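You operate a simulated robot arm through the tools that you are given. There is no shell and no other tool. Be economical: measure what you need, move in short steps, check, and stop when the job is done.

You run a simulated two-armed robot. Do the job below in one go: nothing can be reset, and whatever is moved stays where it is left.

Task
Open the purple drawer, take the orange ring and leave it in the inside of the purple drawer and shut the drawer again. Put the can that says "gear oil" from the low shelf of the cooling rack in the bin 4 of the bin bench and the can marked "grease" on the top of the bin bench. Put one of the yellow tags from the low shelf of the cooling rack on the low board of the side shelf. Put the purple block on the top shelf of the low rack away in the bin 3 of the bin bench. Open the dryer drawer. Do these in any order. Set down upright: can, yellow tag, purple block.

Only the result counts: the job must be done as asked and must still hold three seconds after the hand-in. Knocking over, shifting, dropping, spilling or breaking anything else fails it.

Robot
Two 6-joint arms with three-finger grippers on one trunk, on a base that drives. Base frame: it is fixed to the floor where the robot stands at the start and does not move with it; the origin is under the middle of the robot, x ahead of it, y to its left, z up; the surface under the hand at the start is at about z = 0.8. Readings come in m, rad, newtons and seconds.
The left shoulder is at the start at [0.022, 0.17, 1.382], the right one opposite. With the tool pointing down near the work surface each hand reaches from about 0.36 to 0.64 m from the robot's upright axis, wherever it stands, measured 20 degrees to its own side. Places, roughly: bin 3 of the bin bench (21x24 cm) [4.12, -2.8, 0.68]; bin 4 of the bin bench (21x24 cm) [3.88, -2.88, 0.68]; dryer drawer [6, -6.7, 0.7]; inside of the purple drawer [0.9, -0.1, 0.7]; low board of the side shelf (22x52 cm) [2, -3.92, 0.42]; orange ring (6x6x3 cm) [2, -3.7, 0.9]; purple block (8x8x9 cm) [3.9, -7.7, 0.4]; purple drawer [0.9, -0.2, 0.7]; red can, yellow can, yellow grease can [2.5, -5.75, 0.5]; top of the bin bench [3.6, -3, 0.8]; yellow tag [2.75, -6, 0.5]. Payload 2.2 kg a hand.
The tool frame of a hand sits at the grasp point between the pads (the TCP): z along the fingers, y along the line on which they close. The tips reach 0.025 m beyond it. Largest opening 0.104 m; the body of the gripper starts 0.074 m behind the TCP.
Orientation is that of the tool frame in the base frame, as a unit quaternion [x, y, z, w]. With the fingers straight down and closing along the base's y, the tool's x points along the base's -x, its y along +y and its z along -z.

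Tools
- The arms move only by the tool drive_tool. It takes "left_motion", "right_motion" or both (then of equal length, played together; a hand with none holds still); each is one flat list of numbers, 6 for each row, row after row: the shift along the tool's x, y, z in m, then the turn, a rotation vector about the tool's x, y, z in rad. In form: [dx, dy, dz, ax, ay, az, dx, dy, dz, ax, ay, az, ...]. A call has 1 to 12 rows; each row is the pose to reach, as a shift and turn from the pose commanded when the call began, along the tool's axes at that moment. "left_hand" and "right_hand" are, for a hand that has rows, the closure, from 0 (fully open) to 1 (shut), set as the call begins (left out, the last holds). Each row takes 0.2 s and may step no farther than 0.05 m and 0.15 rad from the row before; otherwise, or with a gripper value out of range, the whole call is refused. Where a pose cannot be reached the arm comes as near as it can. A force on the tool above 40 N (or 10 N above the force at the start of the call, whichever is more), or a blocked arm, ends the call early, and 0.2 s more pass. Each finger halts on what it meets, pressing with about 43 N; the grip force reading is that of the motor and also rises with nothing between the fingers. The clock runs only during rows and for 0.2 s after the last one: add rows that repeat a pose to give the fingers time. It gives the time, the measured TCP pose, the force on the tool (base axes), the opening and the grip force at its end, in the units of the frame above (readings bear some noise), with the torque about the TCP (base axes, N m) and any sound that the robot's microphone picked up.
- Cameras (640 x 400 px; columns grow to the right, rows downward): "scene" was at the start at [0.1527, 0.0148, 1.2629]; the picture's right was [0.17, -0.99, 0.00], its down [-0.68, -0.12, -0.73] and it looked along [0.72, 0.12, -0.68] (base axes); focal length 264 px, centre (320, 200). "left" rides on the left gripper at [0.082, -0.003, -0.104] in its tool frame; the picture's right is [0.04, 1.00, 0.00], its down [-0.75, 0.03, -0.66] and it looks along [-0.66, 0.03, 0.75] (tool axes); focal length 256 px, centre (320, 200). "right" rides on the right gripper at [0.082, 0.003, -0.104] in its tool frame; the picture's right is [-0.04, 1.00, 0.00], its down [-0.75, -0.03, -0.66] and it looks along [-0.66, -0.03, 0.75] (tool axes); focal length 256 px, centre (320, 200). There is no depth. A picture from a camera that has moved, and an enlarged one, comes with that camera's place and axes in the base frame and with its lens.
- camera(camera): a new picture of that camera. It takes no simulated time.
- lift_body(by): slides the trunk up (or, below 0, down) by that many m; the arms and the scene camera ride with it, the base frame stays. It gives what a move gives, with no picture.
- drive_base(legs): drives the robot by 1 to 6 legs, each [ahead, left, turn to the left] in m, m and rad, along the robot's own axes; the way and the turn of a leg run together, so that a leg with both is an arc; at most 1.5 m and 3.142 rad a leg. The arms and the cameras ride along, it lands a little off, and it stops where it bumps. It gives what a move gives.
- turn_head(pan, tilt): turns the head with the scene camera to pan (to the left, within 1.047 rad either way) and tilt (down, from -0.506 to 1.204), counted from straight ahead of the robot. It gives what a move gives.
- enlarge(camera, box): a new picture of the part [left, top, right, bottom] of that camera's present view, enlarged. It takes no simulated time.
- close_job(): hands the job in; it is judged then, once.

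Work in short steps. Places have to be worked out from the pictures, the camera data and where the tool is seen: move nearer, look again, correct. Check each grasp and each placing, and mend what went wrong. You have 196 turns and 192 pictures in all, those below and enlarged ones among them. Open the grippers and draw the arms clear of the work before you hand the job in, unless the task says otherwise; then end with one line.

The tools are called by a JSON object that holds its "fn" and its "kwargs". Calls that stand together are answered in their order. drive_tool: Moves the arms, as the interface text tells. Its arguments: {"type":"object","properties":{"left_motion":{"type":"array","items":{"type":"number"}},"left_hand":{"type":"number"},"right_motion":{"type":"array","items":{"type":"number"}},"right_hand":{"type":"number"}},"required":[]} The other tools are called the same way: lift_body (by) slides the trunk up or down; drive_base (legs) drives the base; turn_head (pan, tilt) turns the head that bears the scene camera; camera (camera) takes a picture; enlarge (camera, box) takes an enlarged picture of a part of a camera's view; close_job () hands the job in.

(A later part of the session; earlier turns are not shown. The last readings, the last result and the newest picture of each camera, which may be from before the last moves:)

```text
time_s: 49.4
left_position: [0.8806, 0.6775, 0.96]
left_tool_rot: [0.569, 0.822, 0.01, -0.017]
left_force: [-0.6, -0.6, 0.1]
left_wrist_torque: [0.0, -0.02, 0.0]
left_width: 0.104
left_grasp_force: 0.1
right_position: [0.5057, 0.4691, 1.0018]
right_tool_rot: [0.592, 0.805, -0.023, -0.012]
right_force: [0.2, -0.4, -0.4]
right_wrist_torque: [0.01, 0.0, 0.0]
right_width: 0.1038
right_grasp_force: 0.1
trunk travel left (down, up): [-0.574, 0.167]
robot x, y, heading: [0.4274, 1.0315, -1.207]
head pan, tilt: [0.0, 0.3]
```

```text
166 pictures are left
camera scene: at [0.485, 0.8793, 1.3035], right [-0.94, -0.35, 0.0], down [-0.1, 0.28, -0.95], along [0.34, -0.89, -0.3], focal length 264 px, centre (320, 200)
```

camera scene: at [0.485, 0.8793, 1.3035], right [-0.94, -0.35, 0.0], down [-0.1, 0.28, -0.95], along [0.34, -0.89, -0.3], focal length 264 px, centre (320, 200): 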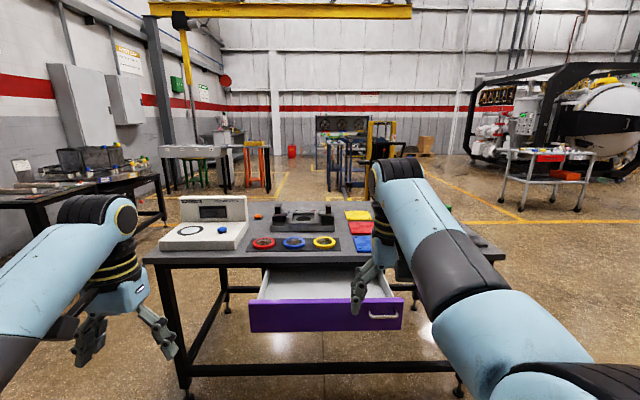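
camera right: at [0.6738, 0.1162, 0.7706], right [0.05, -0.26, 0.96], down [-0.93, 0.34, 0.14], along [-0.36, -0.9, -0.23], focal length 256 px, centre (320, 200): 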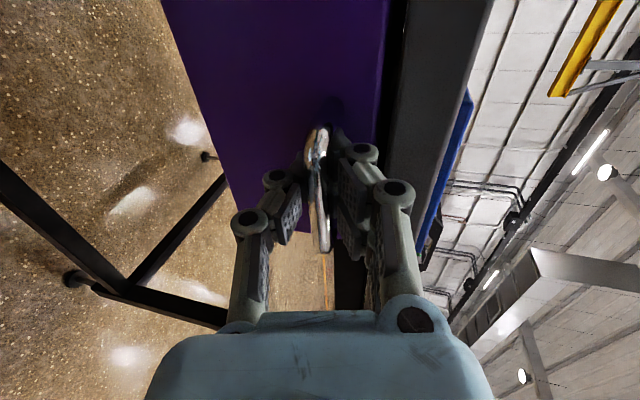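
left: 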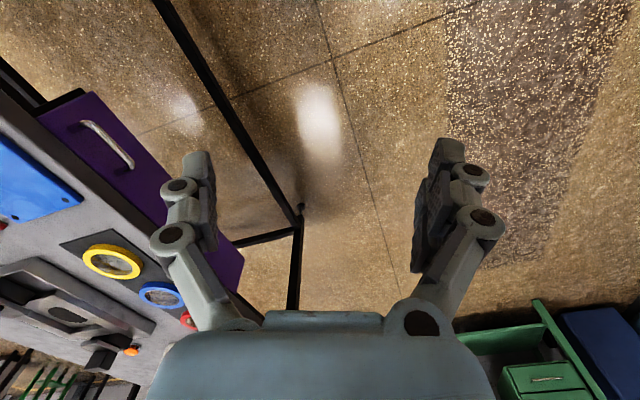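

Enlarge the far area to map the shelves and racks.

{"fn": "enlarge", "kwargs": {"camera": "scene", "box": [150, 100, 310, 200]}}

{"fn": "enlarge", "kwargs": {"camera": "scene", "box": [280, 100, 440, 200]}}

```text
4.00 times, centred on (230, 150) of scene
camera zoom: at [0.485, 0.8793, 1.3035], right [-0.94, -0.35, 0.0], down [-0.1, 0.28, -0.95], along [0.34, -0.89, -0.3], focal length 1057 px, centre (680, 400)
```

zoom: 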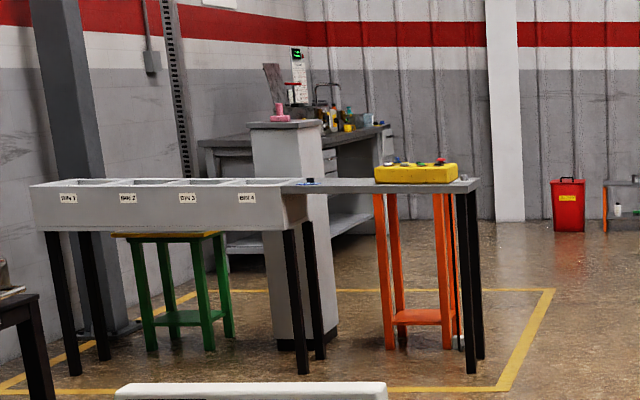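

```text
4.00 times, centred on (360, 150) of scene
camera zoom: at [0.485, 0.8793, 1.3035], right [-0.94, -0.35, 0.0], down [-0.1, 0.28, -0.95], along [0.34, -0.89, -0.3], focal length 1057 px, centre (160, 400)
```

zoom: 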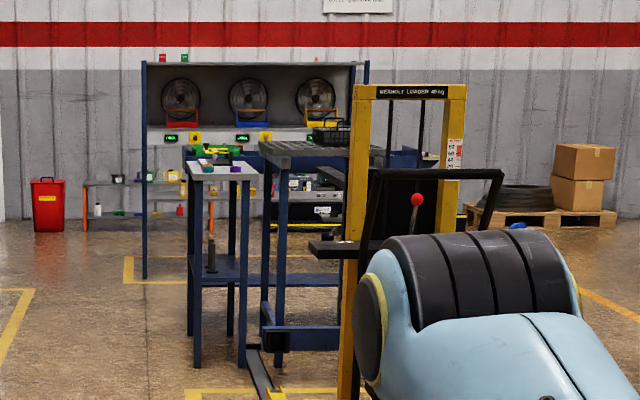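

The drawer is done for now. Bins 1–4 face this way; the side shelf (blue legs) stands next to a yellow loader. I'll drive around the bench's right end towards the side shelf.

{"fn": "drive_base", "kwargs": {"legs": [[0, -1.1, 0], [0, 0, -0.364], [1.4, 0, 0], [1.0, 0, 0], [0, 0, 0.906], [1.0, 0, 0]]}}

{"fn": "camera", "kwargs": {"camera": "scene"}}

```text
time_s: 73.2
left_position: [0.64, -2.2317, 0.965]
left_tool_rot: [0.316, 0.948, 0.009, -0.03]
left_force: [-25.5, 14.6, 22.7]
left_wrist_torque: [-1.99, -2.25, -0.7]
left_width: 0.1041
left_grasp_force: 0.0
right_position: [0.4453, -2.6162, 1.0055]
right_tool_rot: [0.34, 0.94, -0.027, -0.002]
right_force: [0.4, 0.1, 0.2]
right_wrist_torque: [0.02, -0.03, 0.03]
right_width: 0.1036
right_grasp_force: 0.1
trunk travel left (down, up): [-0.574, 0.167]
robot x, y, heading: [0.0771, -2.1894, -0.631]
head pan, tilt: [0.0, 0.3]
stopped in leg 6: the force on the tool passed its limit at 192 N (the readings are from after the stop); the commanded pose is now the measured one
```

```text
163 pictures are left
camera scene: at [0.2027, -2.2828, 1.3045], right [-0.59, -0.81, 0.0], down [-0.23, 0.17, -0.96], along [0.77, -0.56, -0.29], focal length 264 px, centre (320, 200)
```

scene: 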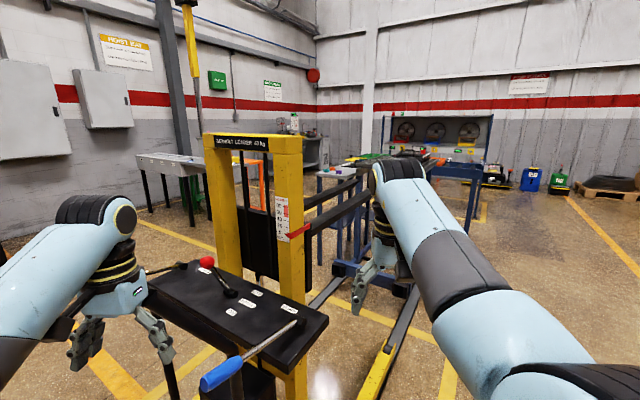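

The left hand ran into the loader. Back straight away along the approach direction and inspect.

{"fn": "drive_base", "kwargs": {"legs": [[-0.35, 0, 0]]}}

{"fn": "turn_head", "kwargs": {"pan": 0.15, "tilt": 0.5}}

{"fn": "camera", "kwargs": {"camera": "scene"}}

```text
time_s: 75.5
left_position: [0.3664, -2.0281, 0.9598]
left_tool_rot: [0.314, 0.949, 0.009, -0.032]
left_force: [-1.2, -0.3, -0.3]
left_wrist_torque: [-0.04, -0.06, -0.02]
left_width: 0.1039
left_grasp_force: 0.2
right_position: [0.1726, -2.4146, 1.002]
right_tool_rot: [0.338, 0.941, -0.025, -0.005]
right_force: [-0.4, -0.2, 0.0]
right_wrist_torque: [0.01, -0.03, 0.02]
right_width: 0.104
right_grasp_force: 0.1
trunk travel left (down, up): [-0.574, 0.167]
robot x, y, heading: [-0.2007, -1.9854, -0.628]
head pan, tilt: [0.0, 0.3]
```

```text
time_s: 76.2
left_position: [0.3678, -2.03, 0.9596]
left_tool_rot: [0.315, 0.949, 0.009, -0.032]
left_force: [-0.2, 0.1, -0.4]
left_wrist_torque: [0.02, 0.01, 0.01]
left_width: 0.104
left_grasp_force: 0.0
right_position: [0.1736, -2.4142, 1.0006]
right_tool_rot: [0.339, 0.941, -0.025, -0.005]
right_force: [0.1, 0.4, -0.1]
right_wrist_torque: [0.0, -0.01, 0.0]
right_width: 0.1041
right_grasp_force: 0.1
trunk travel left (down, up): [-0.574, 0.167]
robot x, y, heading: [-0.1991, -1.9871, -0.629]
head pan, tilt: [0.15, 0.499]
```

```text
162 pictures are left
camera scene: at [-0.0626, -2.0692, 1.2852], right [-0.46, -0.89, 0.0], down [-0.42, 0.22, -0.88], along [0.78, -0.41, -0.48], focal length 264 px, centre (320, 200)
```

scene: 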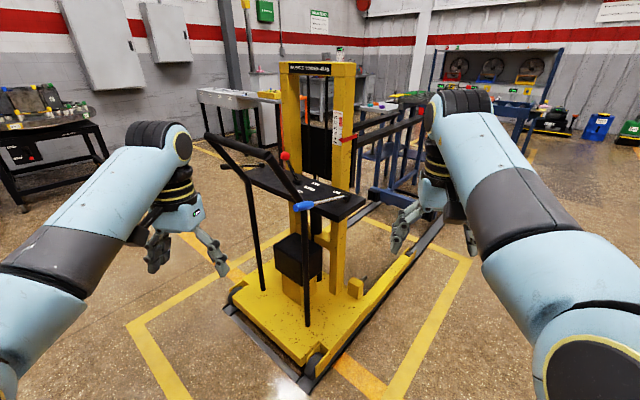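

The loader looks intact; it blocks the direct way. I'll go around its +y side, between it and the first bench, and then look towards the side shelf.

{"fn": "drive_base", "kwargs": {"legs": [[0, 0.25, 0], [0, 0, 0.98], [1.3, 0, 0], [0, 0, -0.75]]}}

{"fn": "turn_head", "kwargs": {"pan": -0.3, "tilt": 0.35}}

{"fn": "camera", "kwargs": {"camera": "scene"}}

```text
time_s: 88.6
left_position: [1.7029, -1.2257, 0.96]
left_tool_rot: [0.201, 0.979, 0.006, -0.032]
left_force: [0.6, 0.6, 0.4]
left_wrist_torque: [0.0, -0.02, 0.01]
left_width: 0.1041
left_grasp_force: 0.0
right_position: [1.6058, -1.6443, 1.0025]
right_tool_rot: [0.225, 0.974, -0.025, -0.002]
right_force: [-0.4, -1.1, 0.7]
right_wrist_torque: [0.03, -0.02, 0.02]
right_width: 0.1041
right_grasp_force: 0.0
trunk travel left (down, up): [-0.574, 0.167]
robot x, y, heading: [1.1405, -1.3137, -0.394]
head pan, tilt: [0.15, 0.499]
```

```text
time_s: 89.5
left_position: [1.7029, -1.2256, 0.9595]
left_tool_rot: [0.201, 0.979, 0.005, -0.033]
left_force: [-0.4, 0.2, 0.0]
left_wrist_torque: [-0.01, 0.01, 0.03]
left_width: 0.1042
left_grasp_force: 0.0
right_position: [1.6052, -1.6449, 1.001]
right_tool_rot: [0.226, 0.974, -0.026, -0.001]
right_force: [-1.0, -0.1, 0.8]
right_wrist_torque: [0.02, 0.04, 0.04]
right_width: 0.1041
right_grasp_force: 0.1
trunk travel left (down, up): [-0.574, 0.167]
robot x, y, heading: [1.1391, -1.3159, -0.394]
head pan, tilt: [-0.3, 0.351]
```

```text
161 pictures are left
camera scene: at [1.2778, -1.4018, 1.2988], right [-0.64, -0.77, 0.0], down [-0.26, 0.22, -0.94], along [0.72, -0.6, -0.34], focal length 264 px, centre (320, 200)
```

scene: 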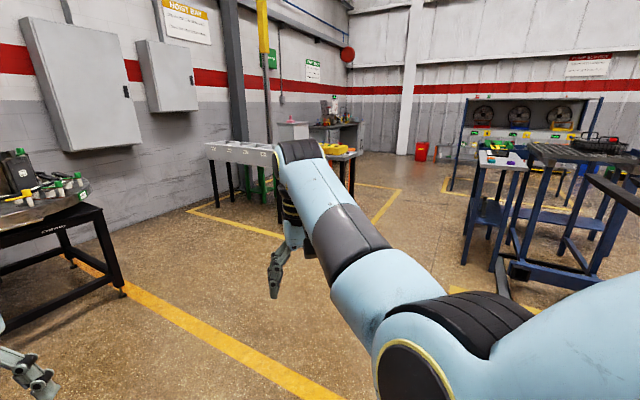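

Clear floor ahead; drive to about (2.0,-2.2) and look at the shelf.

{"fn": "drive_base", "kwargs": {"legs": [[0, 0, -0.356], [1.2, 0, 0], [0, 0, -0.8]]}}

{"fn": "turn_head", "kwargs": {"pan": 0.0, "tilt": 0.4}}

{"fn": "camera", "kwargs": {"camera": "scene"}}

```text
time_s: 98.7
left_position: [2.2991, -2.6008, 0.9595]
left_tool_rot: [0.706, 0.708, 0.023, -0.024]
left_force: [-0.1, 0.7, 0.1]
left_wrist_torque: [-0.01, 0.02, -0.03]
left_width: 0.1039
left_grasp_force: 0.1
right_position: [1.8747, -2.6772, 1.0019]
right_tool_rot: [0.723, 0.69, -0.02, -0.015]
right_force: [-1.5, 0.1, 0.4]
right_wrist_torque: [0.02, 0.02, 0.0]
right_width: 0.104
right_grasp_force: 0.1
trunk travel left (down, up): [-0.574, 0.167]
robot x, y, heading: [1.9939, -2.1178, -1.558]
head pan, tilt: [-0.3, 0.351]
```

```text
time_s: 99.5
left_position: [2.3, -2.6002, 0.9596]
left_tool_rot: [0.706, 0.708, 0.023, -0.024]
left_force: [0.0, -0.8, -0.6]
left_wrist_torque: [0.02, 0.01, 0.02]
left_width: 0.104
left_grasp_force: 0.1
right_position: [1.8773, -2.6758, 1.0019]
right_tool_rot: [0.723, 0.691, -0.021, -0.015]
right_force: [-0.2, 0.5, -0.9]
right_wrist_torque: [0.0, 0.02, 0.0]
right_width: 0.1036
right_grasp_force: 0.1
trunk travel left (down, up): [-0.574, 0.167]
robot x, y, heading: [1.9927, -2.122, -1.556]
head pan, tilt: [0.0, 0.4]
```

```text
160 pictures are left
camera scene: at [1.9959, -2.2821, 1.2943], right [-1.0, -0.01, 0.0], down [-0.01, 0.39, -0.92], along [0.01, -0.92, -0.39], focal length 264 px, centre (320, 200)
```

scene: 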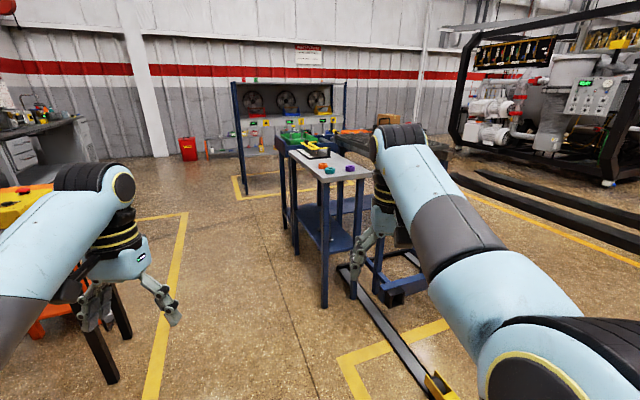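

{"fn": "enlarge", "kwargs": {"camera": "scene", "box": [190, 70, 430, 220]}}

{"fn": "enlarge", "kwargs": {"camera": "scene", "box": [270, 130, 400, 300]}}

```text
2.67 times, centred on (310, 145) of scene
camera zoom: at [1.9959, -2.2821, 1.2943], right [-1.0, -0.01, 0.0], down [-0.01, 0.39, -0.92], along [0.01, -0.92, -0.39], focal length 705 px, centre (347, 347)
```

zoom: 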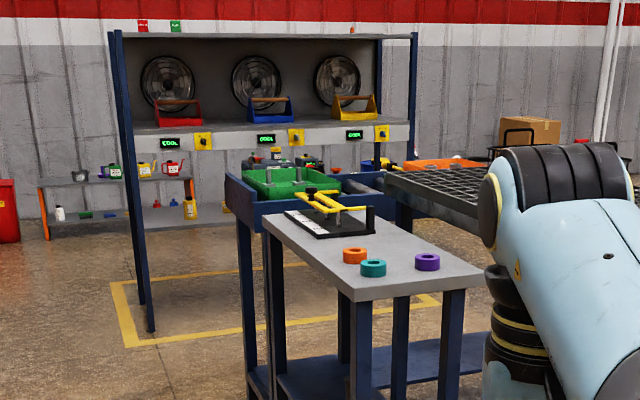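

```text
2.35 times, centred on (335, 215) of scene
camera zoom: at [1.9959, -2.2821, 1.2943], right [-1.0, -0.01, 0.0], down [-0.01, 0.39, -0.92], along [0.01, -0.92, -0.39], focal length 622 px, centre (285, 165)
```

zoom: 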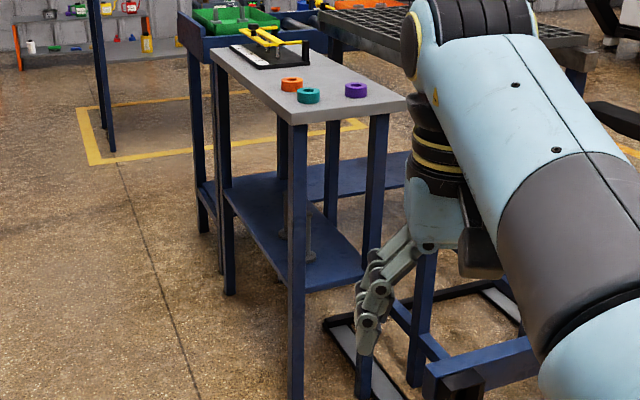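

The side shelf holds orange/teal/purple rings; its +x side is open. I'll drive down the corridor between it and the bin bench, toward the cooling rack.

{"fn": "drive_base", "kwargs": {"legs": [[0.9, 0.42, 0], [0.8, 0.25, 0], [0.4, 0, 0]]}}

{"fn": "camera", "kwargs": {"camera": "scene"}}

```text
time_s: 110.6
left_position: [2.9784, -4.6586, 0.96]
left_tool_rot: [0.709, 0.704, 0.024, -0.024]
left_force: [1.0, -0.1, 0.1]
left_wrist_torque: [0.02, -0.01, -0.02]
left_width: 0.1042
left_grasp_force: 0.1
right_position: [2.5533, -4.7321, 1.0007]
right_tool_rot: [0.726, 0.687, -0.019, -0.017]
right_force: [0.9, -0.3, -0.7]
right_wrist_torque: [0.06, 0.02, 0.0]
right_width: 0.1039
right_grasp_force: 0.1
trunk travel left (down, up): [-0.574, 0.167]
robot x, y, heading: [2.6765, -4.1735, -1.566]
head pan, tilt: [0.0, 0.4]
```

```text
157 pictures are left
camera scene: at [2.6777, -4.3386, 1.2942], right [-1.0, -0.01, 0.0], down [0.0, 0.39, -0.92], along [0.01, -0.92, -0.39], focal length 264 px, centre (320, 200)
```

scene: 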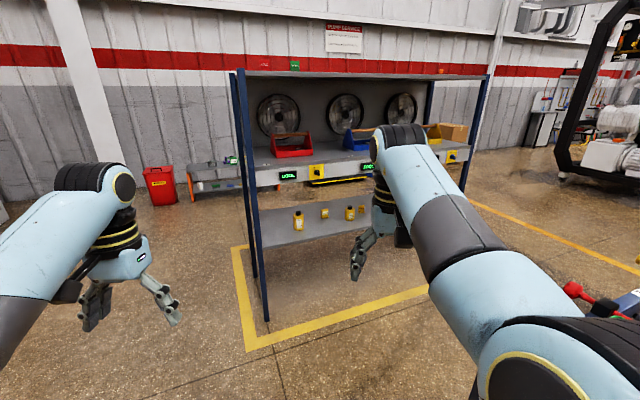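

{"fn": "enlarge", "kwargs": {"camera": "scene", "box": [220, 130, 480, 290]}}

{"fn": "enlarge", "kwargs": {"camera": "scene", "box": [270, 185, 390, 255]}}

```text
2.46 times, centred on (350, 210) of scene
camera zoom: at [2.6777, -4.3386, 1.2942], right [-1.0, -0.01, 0.0], down [0.0, 0.39, -0.92], along [0.01, -0.92, -0.39], focal length 650 px, centre (246, 175)
```

zoom: 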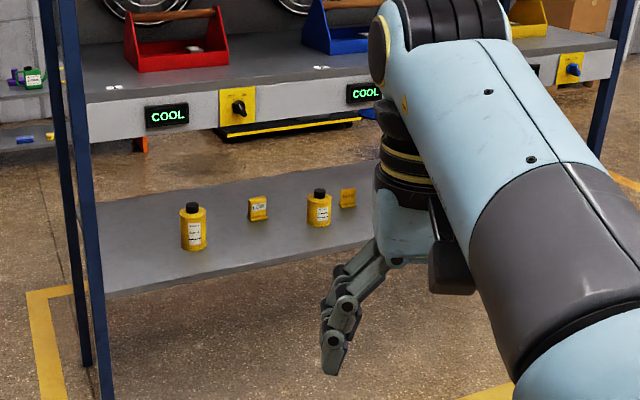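

```text
5.33 times, centred on (330, 220) of scene
camera zoom: at [2.6777, -4.3386, 1.2942], right [-1.0, -0.01, 0.0], down [0.0, 0.39, -0.92], along [0.01, -0.92, -0.39], focal length 1409 px, centre (267, 93)
```

zoom: 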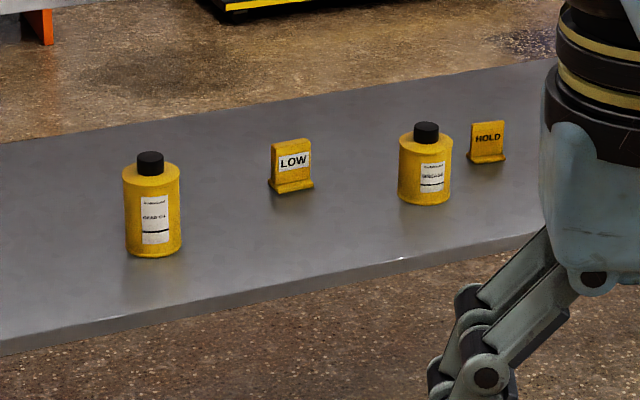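

"GEAR OIL" is the left can at ≈(2.83,-5.8), "GREASE" at ≈(2.5,-5.9), tags between. The rack is yawed ~22° too. I'll check the obstacle on my right before closing in.

{"fn": "turn_head", "kwargs": {"pan": -1.0, "tilt": 0.6}}

{"fn": "camera", "kwargs": {"camera": "scene"}}

{"fn": "camera", "kwargs": {"camera": "right"}}

```text
time_s: 111.8
left_position: [2.9785, -4.6592, 0.9592]
left_tool_rot: [0.708, 0.705, 0.023, -0.024]
left_force: [0.3, -0.2, 1.0]
left_wrist_torque: [-0.02, 0.02, 0.0]
left_width: 0.1039
left_grasp_force: 0.0
right_position: [2.5546, -4.7294, 1.002]
right_tool_rot: [0.726, 0.688, -0.021, -0.015]
right_force: [-0.1, -0.1, -0.5]
right_wrist_torque: [0.03, 0.0, -0.01]
right_width: 0.1041
right_grasp_force: 0.0
trunk travel left (down, up): [-0.574, 0.167]
robot x, y, heading: [2.6752, -4.1746, -1.561]
head pan, tilt: [-1.0, 0.6]
```

```text
154 pictures are left
camera scene: at [2.6031, -4.2934, 1.2761], right [-0.55, 0.84, 0.0], down [0.47, 0.31, -0.83], along [-0.69, -0.45, -0.56], focal length 264 px, centre (320, 200)
```

scene: 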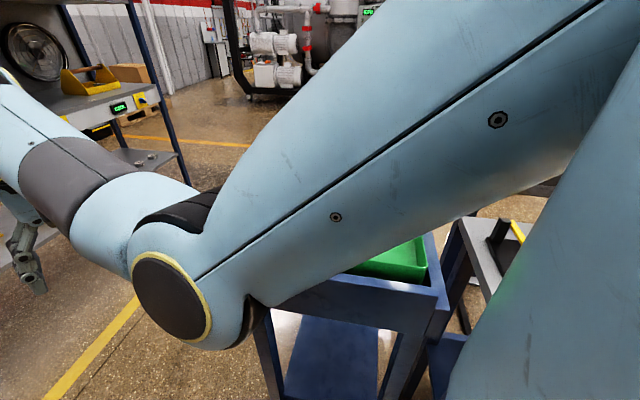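

```text
153 pictures are left
camera right: at [2.5682, -4.6497, 1.1043], right [0.99, -0.09, -0.05], down [-0.04, -0.75, 0.66], along [-0.1, -0.66, -0.75], focal length 256 px, centre (320, 200)
```

right: 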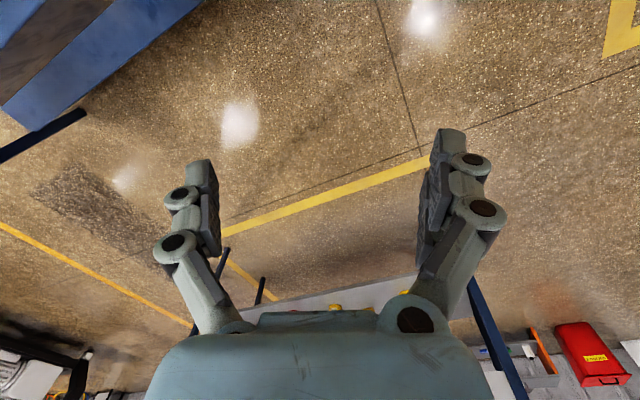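

A blue table's corner sits near (2.3,-4.5) to the right, so I'll move ahead keeping left, then turn to face the rack squarely and lower the trunk.

{"fn": "drive_base", "kwargs": {"legs": [[0.55, 0.1, 0], [0, 0, 0.38]]}}

{"fn": "lift_body", "kwargs": {"by": -0.2}}

{"fn": "turn_head", "kwargs": {"pan": 0, "tilt": 0.5}}

{"fn": "camera", "kwargs": {"camera": "scene"}}

```text
time_s: 116.2
left_position: [3.2489, -5.0582, 0.9599]
left_tool_rot: [0.555, 0.831, 0.016, -0.028]
left_force: [0.3, 0.2, -0.4]
left_wrist_torque: [0.0, 0.0, 0.01]
left_width: 0.1042
left_grasp_force: 0.1
right_position: [2.8855, -5.2891, 1.0011]
right_tool_rot: [0.576, 0.817, -0.024, -0.013]
right_force: [0.7, -0.3, 0.9]
right_wrist_torque: [-0.02, 0.0, 0.0]
right_width: 0.104
right_grasp_force: 0.0
trunk travel left (down, up): [-0.574, 0.167]
robot x, y, heading: [2.7857, -4.7278, -1.167]
head pan, tilt: [-1.0, 0.6]
```

```text
time_s: 118.4
left_position: [3.248, -5.0554, 0.7464]
left_tool_rot: [0.556, 0.83, 0.024, -0.038]
left_force: [1.4, -0.4, -0.6]
left_wrist_torque: [-0.01, -0.03, 0.03]
left_width: 0.104
left_grasp_force: 0.1
right_position: [2.8839, -5.2877, 0.79]
right_tool_rot: [0.581, 0.813, -0.018, -0.021]
right_force: [0.1, -0.7, 1.2]
right_wrist_torque: [0.02, 0.01, 0.03]
right_width: 0.1039
right_grasp_force: 0.0
trunk travel left (down, up): [-0.374, 0.367]
robot x, y, heading: [2.7845, -4.728, -1.167]
head pan, tilt: [-1.0, 0.6]
```

```text
time_s: 119.7
left_position: [3.2486, -5.0556, 0.7473]
left_tool_rot: [0.555, 0.83, 0.024, -0.038]
left_force: [0.6, -0.5, 0.6]
left_wrist_torque: [-0.01, 0.0, 0.01]
left_width: 0.104
left_grasp_force: 0.1
right_position: [2.8849, -5.2877, 0.7892]
right_tool_rot: [0.582, 0.813, -0.016, -0.021]
right_force: [-0.2, -0.4, -0.4]
right_wrist_torque: [0.02, 0.03, 0.0]
right_width: 0.104
right_grasp_force: 0.1
trunk travel left (down, up): [-0.374, 0.367]
robot x, y, heading: [2.7824, -4.7302, -1.168]
head pan, tilt: [0.0, 0.499]
```

```text
152 pictures are left
camera scene: at [2.8497, -4.882, 1.0811], right [-0.92, -0.39, 0.0], down [-0.19, 0.44, -0.88], along [0.34, -0.81, -0.48], focal length 264 px, centre (320, 200)
```

scene: 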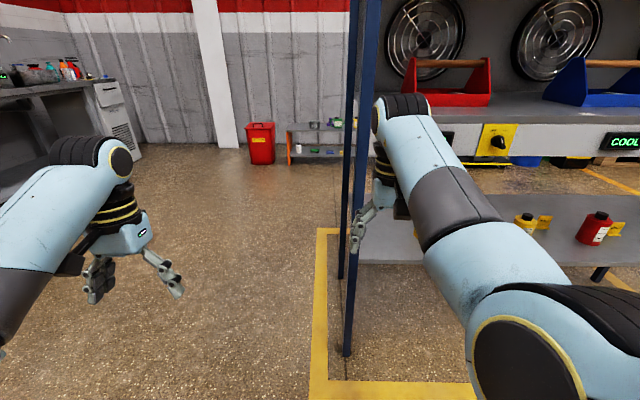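

Only a sag of ~1 cm with the lift, no contact. Now pitch both hands forward 45° (fingers toward the rack, closing sideways).

{"fn": "drive_tool", "kwargs": {"left_motion": [0, 0, 0, 0, -0.14, 0, 0, 0, 0, 0, -0.28, 0, 0, 0, 0, 0, -0.42, 0, 0, 0, 0, 0, -0.56, 0, 0, 0, 0, 0, -0.7, 0, 0, 0, 0, 0, -0.84, 0, 0, 0, 0, 0, -0.84, 0], "right_motion": [0, 0, 0, 0, -0.14, 0, 0, 0, 0, 0, -0.28, 0, 0, 0, 0, 0, -0.42, 0, 0, 0, 0, 0, -0.56, 0, 0, 0, 0, 0, -0.7, 0, 0, 0, 0, 0, -0.84, 0, 0, 0, 0, 0, -0.84, 0]}}

{"fn": "camera", "kwargs": {"camera": "scene"}}

```text
time_s: 120.7
left_position: [3.248, -5.0566, 0.7464]
left_tool_rot: [0.544, 0.812, -0.119, 0.176]
left_force: [0.2, -0.1, 0.0]
left_wrist_torque: [0.0, 0.0, -0.03]
left_width: 0.1039
left_grasp_force: 0.2
right_position: [2.8393, -5.3775, 0.7725]
right_tool_rot: [0.571, 0.768, -0.244, 0.159]
right_force: [0.6, -0.9, -0.3]
right_wrist_torque: [0.02, -0.01, -0.02]
right_width: 0.1041
right_grasp_force: 0.0
right hand out of reach, approached as far as the arm can: row 1, 2, 3, 4
trunk travel left (down, up): [-0.374, 0.367]
robot x, y, heading: [2.7871, -4.7302, -1.168]
head pan, tilt: [0.0, 0.499]
stopped in row 4 (right hand): the arm was blocked; the commanded pose is now the measured one
```

```text
151 pictures are left
camera scene: at [2.8495, -4.8818, 1.0812], right [-0.92, -0.39, 0.0], down [-0.19, 0.44, -0.88], along [0.34, -0.81, -0.48], focal length 264 px, centre (320, 200)
```

scene: 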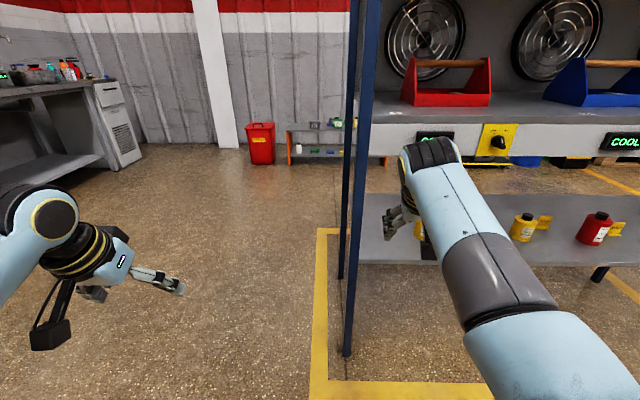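

The right hand was too central/extended. Move it back and out to mirror the left.

{"fn": "drive_tool", "kwargs": {"right_motion": [0.027, -0.03, -0.01, 0, 0, 0, 0.054, -0.06, -0.02, 0, 0, 0, 0.081, -0.09, -0.03, 0, 0, 0, 0.1075, -0.118, -0.04, 0, 0, 0, 0.1075, -0.118, -0.04, 0, 0, 0]}}

```text
time_s: 121.9
left_position: [3.2466, -5.0549, 0.7457]
left_tool_rot: [0.542, 0.813, -0.119, 0.177]
left_force: [0.5, -0.3, 0.3]
left_wrist_torque: [0.0, 0.0, 0.03]
left_width: 0.104
left_grasp_force: 0.0
right_position: [2.7002, -5.2977, 0.7491]
right_tool_rot: [0.589, 0.751, -0.253, 0.161]
right_force: [0.0, -0.2, 0.1]
right_wrist_torque: [-0.02, -0.03, -0.02]
right_width: 0.1037
right_grasp_force: 0.1
right hand out of reach, approached as far as the arm can: row 1, 2, 3, 4, 5
trunk travel left (down, up): [-0.374, 0.367]
robot x, y, heading: [2.7844, -4.7296, -1.173]
head pan, tilt: [0.0, 0.499]
```

{"fn": "drive_tool", "kwargs": {"left_motion": [0, 0, 0, 0, -0.14, 0, 0, 0, 0, 0, -0.28, 0, 0, 0, 0, 0, -0.42, 0, 0, 0, 0, 0, -0.42, 0], "right_motion": [0, 0, 0, -0.096, -0.092, -0.014, 0, 0, 0, -0.192, -0.184, -0.027, 0, 0, 0, -0.288, -0.277, -0.041, 0, 0, 0, -0.288, -0.277, -0.041]}}

{"fn": "camera", "kwargs": {"camera": "scene"}}

```text
time_s: 122.9
left_position: [3.2466, -5.054, 0.7456]
left_tool_rot: [0.506, 0.757, -0.23, 0.343]
left_force: [-0.2, -0.2, 0.8]
left_wrist_torque: [0.04, 0.04, 0.02]
left_width: 0.104
left_grasp_force: 0.0
right_position: [2.7577, -5.2822, 0.7177]
right_tool_rot: [0.553, 0.732, -0.266, 0.296]
right_force: [-0.2, -0.5, -0.1]
right_wrist_torque: [-0.01, 0.02, 0.0]
right_width: 0.1039
right_grasp_force: 0.1
right hand out of reach, approached as far as the arm can: row 1, 2, 3, 4
trunk travel left (down, up): [-0.374, 0.367]
robot x, y, heading: [2.7861, -4.73, -1.169]
head pan, tilt: [0.0, 0.499]
```

```text
150 pictures are left
camera scene: at [2.8497, -4.8818, 1.0812], right [-0.92, -0.39, 0.0], down [-0.19, 0.44, -0.88], along [0.34, -0.81, -0.48], focal length 264 px, centre (320, 200)
```

scene: 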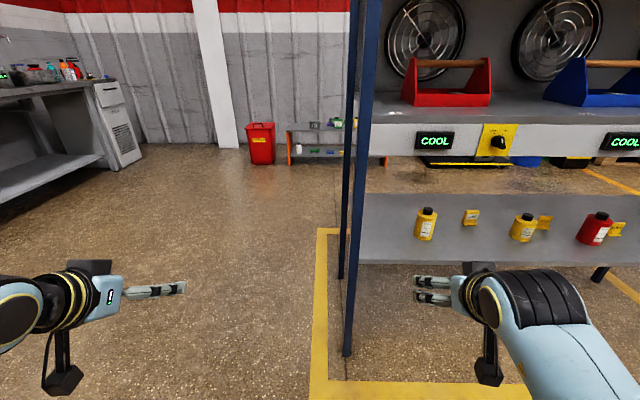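

Good view: gear oil ≈(2.81,-5.60), grease ≈(2.51,-5.77), shelf z≈0.56; the front post is at (2.99,-5.55). To pass the post I'll retract the left hand, then step in with right hand toward the grease can.

{"fn": "drive_tool", "kwargs": {"left_motion": [0.01, 0, -0.036, 0, 0, 0, 0.02, 0, -0.072, 0, 0, 0, 0.03, 0, -0.108, 0, 0, 0, 0.03, 0, -0.108, 0, 0, 0]}}

{"fn": "drive_base", "kwargs": {"legs": [[0, -0.13, 0], [0.17, 0, 0], [0, -0.27, 0]]}}

{"fn": "camera", "kwargs": {"camera": "scene"}}

{"fn": "camera", "kwargs": {"camera": "right"}}

```text
time_s: 123.9
left_position: [3.2119, -4.9617, 0.7973]
left_tool_rot: [0.507, 0.758, -0.23, 0.341]
left_force: [-0.5, -0.9, -0.3]
left_wrist_torque: [0.02, -0.01, 0.01]
left_width: 0.1039
left_grasp_force: 0.0
right_position: [2.7578, -5.2812, 0.7171]
right_tool_rot: [0.553, 0.731, -0.267, 0.296]
right_force: [0.3, 0.1, 0.6]
right_wrist_torque: [0.0, 0.03, 0.0]
right_width: 0.1037
right_grasp_force: 0.0
trunk travel left (down, up): [-0.374, 0.367]
robot x, y, heading: [2.7814, -4.7264, -1.166]
head pan, tilt: [0.0, 0.499]
```

```text
time_s: 127.7
left_position: [2.9152, -5.2765, 0.7983]
left_tool_rot: [0.506, 0.758, -0.229, 0.342]
left_force: [0.4, -0.1, 0.9]
left_wrist_torque: [0.01, -0.01, 0.0]
left_width: 0.104
left_grasp_force: 0.1
right_position: [2.4635, -5.5984, 0.7181]
right_tool_rot: [0.553, 0.733, -0.266, 0.295]
right_force: [-0.7, 0.1, -0.5]
right_wrist_torque: [0.0, -0.01, 0.04]
right_width: 0.1037
right_grasp_force: 0.1
trunk travel left (down, up): [-0.374, 0.367]
robot x, y, heading: [2.4867, -5.0418, -1.166]
head pan, tilt: [0.0, 0.499]
```

```text
149 pictures are left
camera scene: at [2.5531, -5.1971, 1.0812], right [-0.92, -0.39, 0.0], down [-0.19, 0.44, -0.88], along [0.34, -0.81, -0.48], focal length 264 px, centre (320, 200)
```

scene: 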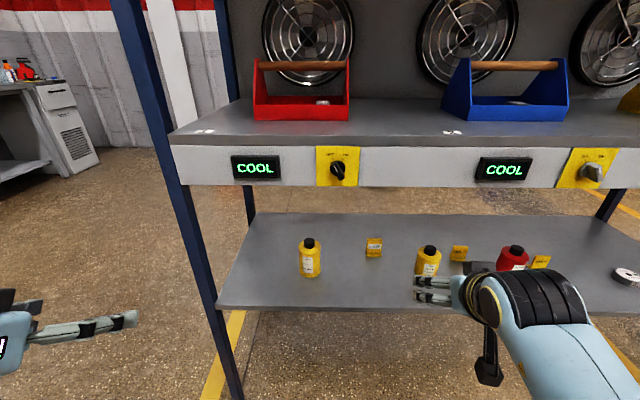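

```text
148 pictures are left
camera right: at [2.4354, -5.4703, 0.7297], right [0.97, 0.22, -0.03], down [0.04, -0.03, 1.0], along [0.22, -0.97, -0.04], focal length 256 px, centre (320, 200)
```

right: 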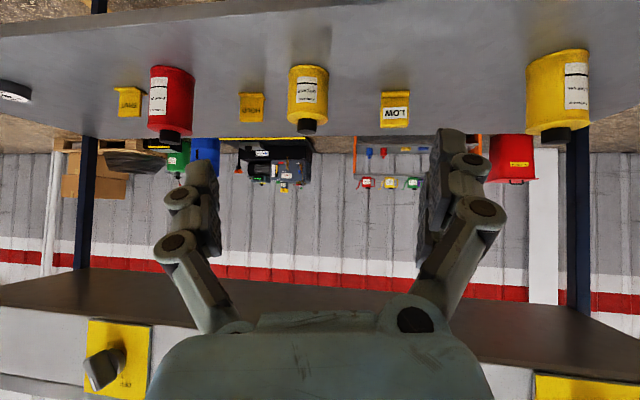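

Grease can's front base is at ≈(2.487,-5.793,0.557). Lower the right hand to can height, then drive in 0.1 m and recheck.

{"fn": "drive_tool", "kwargs": {"right_motion": [0.027, 0.002, 0.025, 0, 0, 0, 0.054, 0.005, 0.05, 0, 0, 0, 0.078, 0.007, 0.0735, 0, 0, 0, 0.078, 0.007, 0.0735, 0, 0, 0]}}

{"fn": "drive_base", "kwargs": {"legs": [[0.09, 0, 0]]}}

{"fn": "camera", "kwargs": {"camera": "right"}}

{"fn": "camera", "kwargs": {"camera": "scene"}}

```text
time_s: 128.7
left_position: [2.9145, -5.275, 0.7964]
left_tool_rot: [0.506, 0.758, -0.231, 0.342]
left_force: [0.3, 0.8, -0.2]
left_wrist_torque: [0.02, 0.02, 0.01]
left_width: 0.1041
left_grasp_force: 0.1
right_position: [2.4646, -5.5962, 0.6095]
right_tool_rot: [0.553, 0.732, -0.266, 0.295]
right_force: [0.9, 0.3, -0.9]
right_wrist_torque: [0.01, -0.02, -0.02]
right_width: 0.1039
right_grasp_force: 0.1
trunk travel left (down, up): [-0.374, 0.367]
robot x, y, heading: [2.4898, -5.0403, -1.168]
head pan, tilt: [0.0, 0.499]
```

```text
time_s: 129.8
left_position: [2.9507, -5.3584, 0.797]
left_tool_rot: [0.505, 0.759, -0.229, 0.342]
left_force: [-0.7, 0.8, 0.4]
left_wrist_torque: [0.01, -0.02, -0.03]
left_width: 0.104
left_grasp_force: 0.1
right_position: [2.4996, -5.6782, 0.6085]
right_tool_rot: [0.552, 0.734, -0.265, 0.294]
right_force: [-0.7, 0.0, 0.1]
right_wrist_torque: [0.02, -0.03, -0.02]
right_width: 0.104
right_grasp_force: 0.0
trunk travel left (down, up): [-0.374, 0.367]
robot x, y, heading: [2.525, -5.1257, -1.163]
head pan, tilt: [0.0, 0.499]
```

```text
147 pictures are left
camera right: at [2.4722, -5.5516, 0.6209], right [0.97, 0.22, -0.03], down [0.04, -0.03, 1.0], along [0.22, -0.97, -0.04], focal length 256 px, centre (320, 200)
```

right: 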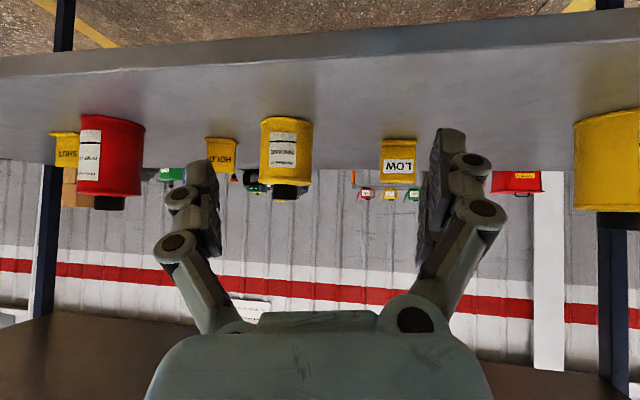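

```text
146 pictures are left
camera scene: at [2.5893, -5.2796, 1.081], right [-0.92, -0.39, 0.0], down [-0.19, 0.44, -0.88], along [0.35, -0.81, -0.48], focal length 264 px, centre (320, 200)
```

scene: 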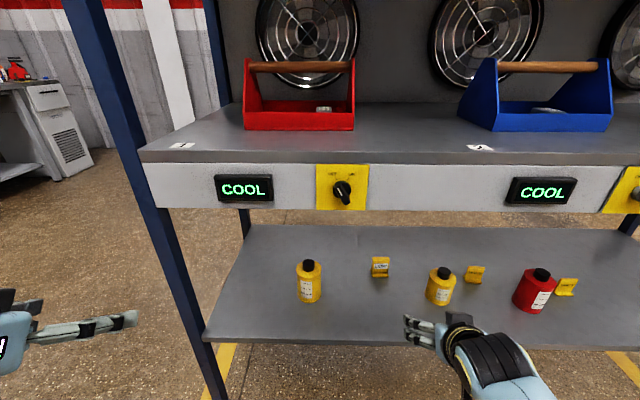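

Scale from two views gives the grease can axis ≈(2.50,-5.885), shelf z≈0.50, can Ø≈0.07. I'll nudge the base 0.05 and then reach in, first sideways/down then forward, and look before closing.

{"fn": "drive_base", "kwargs": {"legs": [[0.05, 0, 0]]}}

{"fn": "drive_tool", "kwargs": {"right_motion": [0.01, -0.024, 0.03, 0, 0, 0, 0.0197, -0.0488, 0.0613, 0, 0, 0, 0.0, -0.051, 0.085, 0, 0, 0, -0.02, -0.0525, 0.108, 0, 0, 0, -0.04, -0.054, 0.13, 0, 0, 0, -0.0588, -0.0555, 0.1523, 0, 0, 0, -0.0588, -0.0555, 0.1523, 0, 0, 0]}}

{"fn": "camera", "kwargs": {"camera": "right"}}

{"fn": "enlarge", "kwargs": {"camera": "scene", "box": [340, 220, 600, 400]}}

```text
time_s: 130.7
left_position: [2.9709, -5.4032, 0.7961]
left_tool_rot: [0.504, 0.759, -0.229, 0.342]
left_force: [-0.6, -0.6, 0.3]
left_wrist_torque: [0.01, -0.02, -0.02]
left_width: 0.104
left_grasp_force: 0.1
right_position: [2.5211, -5.7252, 0.6106]
right_tool_rot: [0.553, 0.733, -0.265, 0.295]
right_force: [-0.1, -0.5, -0.8]
right_wrist_torque: [0.01, 0.02, 0.01]
right_width: 0.1038
right_grasp_force: 0.1
trunk travel left (down, up): [-0.374, 0.367]
robot x, y, heading: [2.5448, -5.1725, -1.161]
head pan, tilt: [0.0, 0.499]
```

```text
time_s: 132.3
left_position: [2.9708, -5.402, 0.7977]
left_tool_rot: [0.505, 0.758, -0.23, 0.342]
left_force: [0.7, -0.4, -0.6]
left_wrist_torque: [0.0, 0.02, -0.01]
left_width: 0.104
left_grasp_force: 0.0
right_position: [2.5012, -5.8858, 0.5521]
right_tool_rot: [0.553, 0.732, -0.266, 0.296]
right_force: [-3.1, 4.0, 5.4]
right_wrist_torque: [0.22, -0.24, 0.34]
right_width: 0.1039
right_grasp_force: 0.0
right hand out of reach, approached as far as the arm can: row 6
trunk travel left (down, up): [-0.374, 0.367]
robot x, y, heading: [2.5388, -5.1751, -1.164]
head pan, tilt: [0.0, 0.499]
```

```text
145 pictures are left
camera right: at [2.4728, -5.7589, 0.5634], right [0.97, 0.22, -0.03], down [0.04, -0.03, 1.0], along [0.22, -0.97, -0.04], focal length 256 px, centre (320, 200)
```

right: 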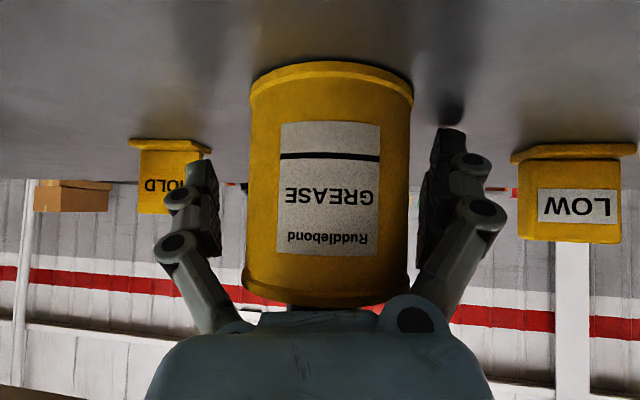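

```text
2.22 times, centred on (470, 310) of scene
camera zoom: at [2.6089, -5.3247, 1.0812], right [-0.92, -0.39, 0.0], down [-0.19, 0.44, -0.88], along [0.35, -0.81, -0.48], focal length 587 px, centre (-13, -44)
```

zoom: 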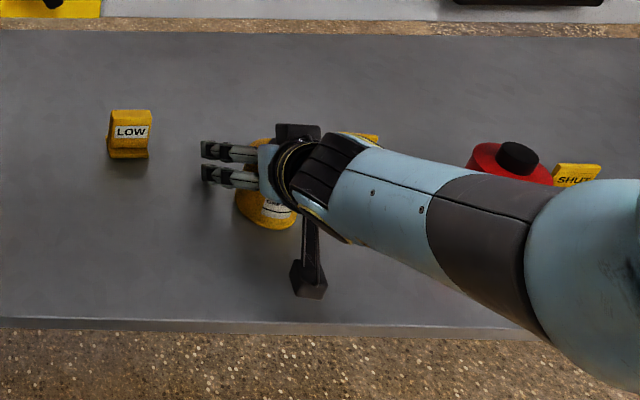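

The GREASE can is between the pads; a slight touch only. Close the grip.

{"fn": "drive_tool", "kwargs": {"right_motion": [0, 0, 0, 0, 0, 0, 0, 0, 0, 0, 0, 0, 0, 0, 0, 0, 0, 0, 0, 0, 0, 0, 0, 0], "right_hand": 0.8}}

{"fn": "camera", "kwargs": {"camera": "right"}}

```text
time_s: 133.3
left_position: [2.9702, -5.4012, 0.7967]
left_tool_rot: [0.504, 0.759, -0.23, 0.342]
left_force: [0.5, -0.5, 0.3]
left_wrist_torque: [-0.02, 0.01, 0.04]
left_width: 0.104
left_grasp_force: 0.1
right_position: [2.5026, -5.8879, 0.5549]
right_tool_rot: [0.551, 0.732, -0.266, 0.298]
right_force: [5.5, -1.7, 21.1]
right_wrist_torque: [0.72, -0.74, -0.27]
right_width: 0.0707
right_grasp_force: 43.1
trunk travel left (down, up): [-0.374, 0.367]
robot x, y, heading: [2.5417, -5.1703, -1.161]
head pan, tilt: [0.0, 0.499]
```

```text
143 pictures are left
camera right: at [2.4741, -5.76, 0.5658], right [0.97, 0.22, -0.03], down [0.04, -0.02, 1.0], along [0.22, -0.97, -0.03], focal length 256 px, centre (320, 200)
```

right: 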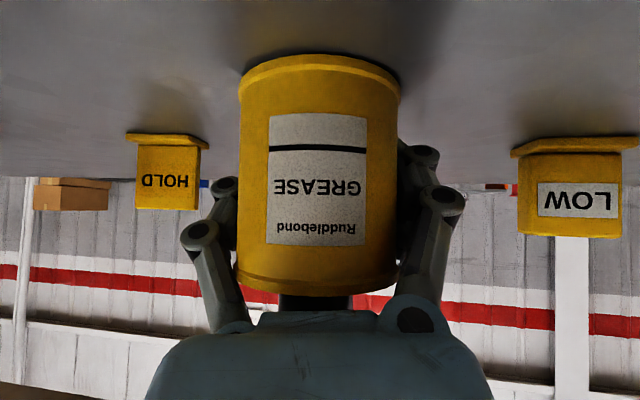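

Gripped (71 mm, 43 N). Lift 5 cm, then back out with the base.

{"fn": "drive_tool", "kwargs": {"right_motion": [-0.018, -0.0015, -0.017, 0, 0, 0, -0.036, -0.003, -0.034, 0, 0, 0, -0.036, -0.003, -0.034, 0, 0, 0]}}

{"fn": "camera", "kwargs": {"camera": "right"}}

```text
time_s: 134.1
left_position: [2.9705, -5.401, 0.7961]
left_tool_rot: [0.505, 0.758, -0.23, 0.342]
left_force: [-0.5, 0.0, -0.9]
left_wrist_torque: [0.01, 0.02, -0.04]
left_width: 0.104
left_grasp_force: 0.0
right_position: [2.5092, -5.8857, 0.592]
right_tool_rot: [0.553, 0.732, -0.27, 0.294]
right_force: [0.1, 0.1, -2.7]
right_wrist_torque: [-0.07, -0.02, 0.03]
right_width: 0.0703
right_grasp_force: 43.3
right hand out of reach, approached as far as the arm can: row 2, 3
trunk travel left (down, up): [-0.374, 0.367]
robot x, y, heading: [2.5441, -5.1764, -1.164]
head pan, tilt: [0.0, 0.499]
```

```text
142 pictures are left
camera right: at [2.4818, -5.7588, 0.6028], right [0.98, 0.22, -0.04], down [0.05, -0.03, 1.0], along [0.21, -0.98, -0.04], focal length 256 px, centre (320, 200)
```

right: 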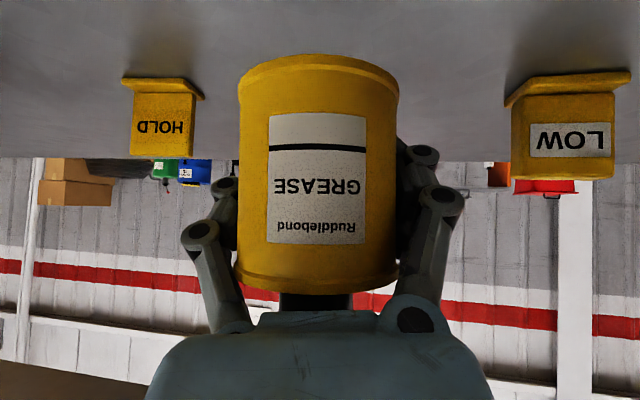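

Grease is held. Back out, then draw the right hand in and up.

{"fn": "drive_base", "kwargs": {"legs": [[-0.17, 0, 0]]}}

{"fn": "drive_tool", "kwargs": {"right_motion": [0.013, -0.0075, -0.042, 0, 0, 0, 0.026, -0.015, -0.084, 0, 0, 0, 0.039, -0.0225, -0.126, 0, 0, 0, 0.052, -0.03, -0.168, 0, 0, 0, 0.065, -0.0375, -0.21, 0, 0, 0, 0.077, -0.045, -0.253, 0, 0, 0, 0.077, -0.045, -0.253, 0, 0, 0]}}

{"fn": "camera", "kwargs": {"camera": "scene"}}

```text
time_s: 135.6
left_position: [2.9021, -5.2444, 0.7968]
left_tool_rot: [0.504, 0.759, -0.229, 0.343]
left_force: [0.1, 0.6, 0.6]
left_wrist_torque: [-0.03, 0.01, 0.0]
left_width: 0.1039
left_grasp_force: 0.1
right_position: [2.44, -5.7273, 0.5922]
right_tool_rot: [0.553, 0.731, -0.27, 0.294]
right_force: [-0.5, 0.0, -2.5]
right_wrist_torque: [-0.1, -0.02, 0.0]
right_width: 0.0703
right_grasp_force: 43.5
trunk travel left (down, up): [-0.374, 0.367]
robot x, y, heading: [2.4727, -5.0106, -1.168]
head pan, tilt: [0.0, 0.499]
```

```text
time_s: 137.2
left_position: [2.9014, -5.2456, 0.7975]
left_tool_rot: [0.505, 0.759, -0.229, 0.342]
left_force: [1.1, -0.4, 0.3]
left_wrist_torque: [-0.02, -0.03, 0.0]
left_width: 0.104
left_grasp_force: 0.1
right_position: [2.3719, -5.4929, 0.7043]
right_tool_rot: [0.558, 0.724, -0.288, 0.286]
right_force: [-0.6, 0.2, -3.0]
right_wrist_torque: [-0.05, -0.01, -0.02]
right_width: 0.0698
right_grasp_force: 43.0
right hand out of reach, approached as far as the arm can: row 1, 2, 3, 4, 5, 6, 7
trunk travel left (down, up): [-0.374, 0.367]
robot x, y, heading: [2.477, -5.0138, -1.166]
head pan, tilt: [0.0, 0.499]
```

```text
141 pictures are left
camera scene: at [2.5408, -5.1663, 1.0811], right [-0.92, -0.39, 0.0], down [-0.19, 0.44, -0.88], along [0.35, -0.81, -0.48], focal length 264 px, centre (320, 200)
```

scene: 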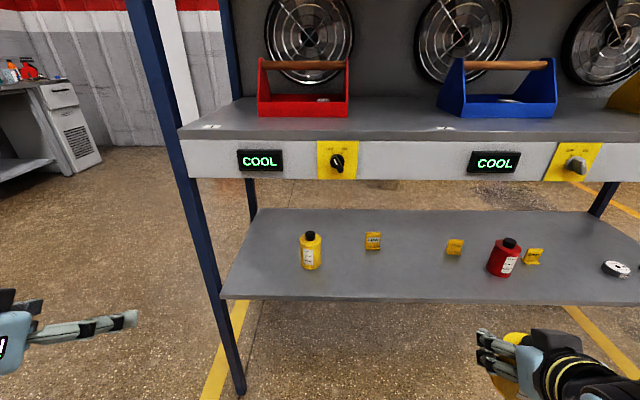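

Now step right and slightly forward so the left hand lines up with the gear-oil can.

{"fn": "drive_base", "kwargs": {"legs": [[0.08, -0.272, 0]]}}

{"fn": "drive_tool", "kwargs": {"left_motion": [0.03, 0, 0.04, 0, 0, 0, 0.06, 0, 0.08, 0, 0, 0, 0.09, 0, 0.12, 0, 0, 0, 0.11, 0, 0.15, 0, 0, 0, 0.12, 0, 0.18, 0, 0, 0, 0.12, 0, 0.18, 0, 0, 0]}}

{"fn": "camera", "kwargs": {"camera": "left"}}

{"fn": "camera", "kwargs": {"camera": "scene"}}

```text
time_s: 139.2
left_position: [2.6867, -5.4267, 0.7974]
left_tool_rot: [0.508, 0.756, -0.231, 0.341]
left_force: [0.2, 0.2, 1.0]
left_wrist_torque: [0.01, 0.02, 0.0]
left_width: 0.104
left_grasp_force: 0.1
right_position: [2.1545, -5.6694, 0.7033]
right_tool_rot: [0.561, 0.721, -0.29, 0.285]
right_force: [0.1, -0.2, -3.0]
right_wrist_torque: [-0.08, -0.03, -0.03]
right_width: 0.0695
right_grasp_force: 43.5
trunk travel left (down, up): [-0.374, 0.367]
robot x, y, heading: [2.2614, -5.1895, -1.18]
head pan, tilt: [0.0, 0.499]
```

```text
time_s: 140.6
left_position: [2.7103, -5.474, 0.5904]
left_tool_rot: [0.508, 0.756, -0.231, 0.342]
left_force: [0.1, -0.5, -0.4]
left_wrist_torque: [0.0, 0.02, 0.02]
left_width: 0.104
left_grasp_force: 0.0
right_position: [2.155, -5.6689, 0.7047]
right_tool_rot: [0.561, 0.721, -0.29, 0.285]
right_force: [0.4, 0.7, -3.0]
right_wrist_torque: [-0.04, -0.01, 0.0]
right_width: 0.0694
right_grasp_force: 42.9
trunk travel left (down, up): [-0.374, 0.367]
robot x, y, heading: [2.2642, -5.1896, -1.176]
head pan, tilt: [0.0, 0.499]
```

```text
140 pictures are left
camera left: at [2.656, -5.3542, 0.5974], right [0.92, 0.4, -0.03], down [0.03, 0.01, 1.0], along [0.4, -0.92, -0.01], focal length 256 px, centre (320, 200)
```

left: 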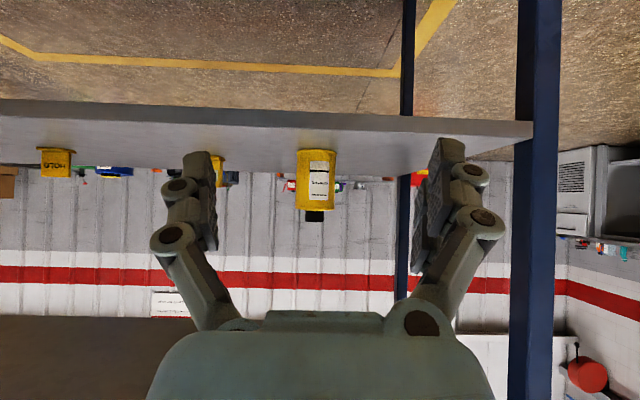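

```text
139 pictures are left
camera scene: at [2.3263, -5.344, 1.0812], right [-0.92, -0.39, 0.0], down [-0.18, 0.44, -0.88], along [0.34, -0.81, -0.48], focal length 264 px, centre (320, 200)
```

scene: 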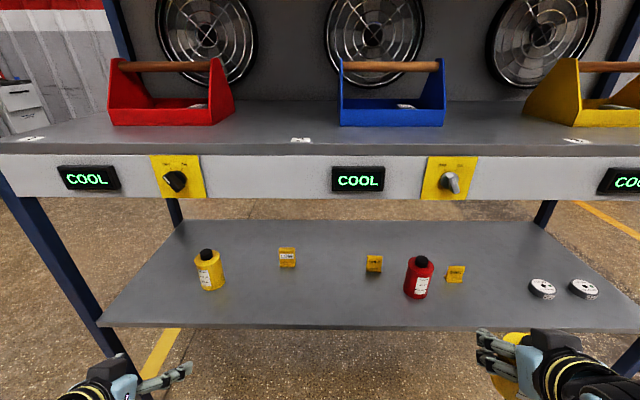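

Gear-oil can is dead ahead of the left hand, axis ≈(2.826,-5.763). Advance the base 0.12, then reach 0.19 with the left arm.

{"fn": "drive_base", "kwargs": {"legs": [[0.12, 0, 0]]}}

{"fn": "drive_tool", "kwargs": {"left_motion": [-0.004, 0, 0.033, 0, 0, 0, -0.007, 0, 0.0655, 0, 0, 0, -0.03, -0.001, 0.091, 0, 0, 0, -0.052, -0.001, 0.117, 0, 0, 0, -0.075, -0.002, 0.143, 0, 0, 0, -0.0975, -0.002, 0.1688, 0, 0, 0, -0.0975, -0.002, 0.1688, 0, 0, 0]}}

{"fn": "camera", "kwargs": {"camera": "left"}}

```text
time_s: 141.8
left_position: [2.7559, -5.5877, 0.5914]
left_tool_rot: [0.509, 0.756, -0.232, 0.34]
left_force: [0.6, 0.8, 0.3]
left_wrist_torque: [-0.01, 0.0, -0.01]
left_width: 0.1038
left_grasp_force: 0.1
right_position: [2.201, -5.7819, 0.7034]
right_tool_rot: [0.561, 0.721, -0.29, 0.285]
right_force: [-0.5, -0.4, -3.4]
right_wrist_torque: [-0.09, -0.03, -0.02]
right_width: 0.0694
right_grasp_force: 42.3
trunk travel left (down, up): [-0.374, 0.367]
robot x, y, heading: [2.3113, -5.3021, -1.177]
head pan, tilt: [0.0, 0.499]
```

```text
time_s: 143.4
left_position: [2.8266, -5.766, 0.5558]
left_tool_rot: [0.509, 0.756, -0.231, 0.341]
left_force: [0.2, 0.5, 0.2]
left_wrist_torque: [-0.03, 0.02, 0.04]
left_width: 0.104
left_grasp_force: 0.0
right_position: [2.2006, -5.7816, 0.7039]
right_tool_rot: [0.561, 0.721, -0.29, 0.285]
right_force: [1.2, 0.2, -2.4]
right_wrist_torque: [-0.1, -0.03, -0.02]
right_width: 0.0695
right_grasp_force: 42.9
trunk travel left (down, up): [-0.374, 0.367]
robot x, y, heading: [2.3087, -5.3059, -1.175]
head pan, tilt: [0.0, 0.499]
```

```text
138 pictures are left
camera left: at [2.7739, -5.6449, 0.5629], right [0.92, 0.4, -0.03], down [0.03, 0.01, 1.0], along [0.4, -0.92, -0.01], focal length 256 px, centre (320, 200)
```

left: 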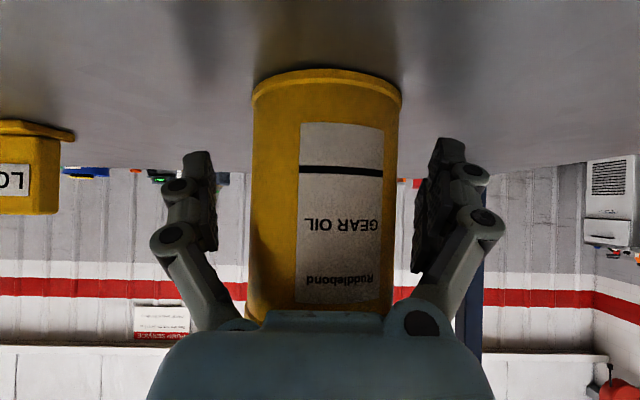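

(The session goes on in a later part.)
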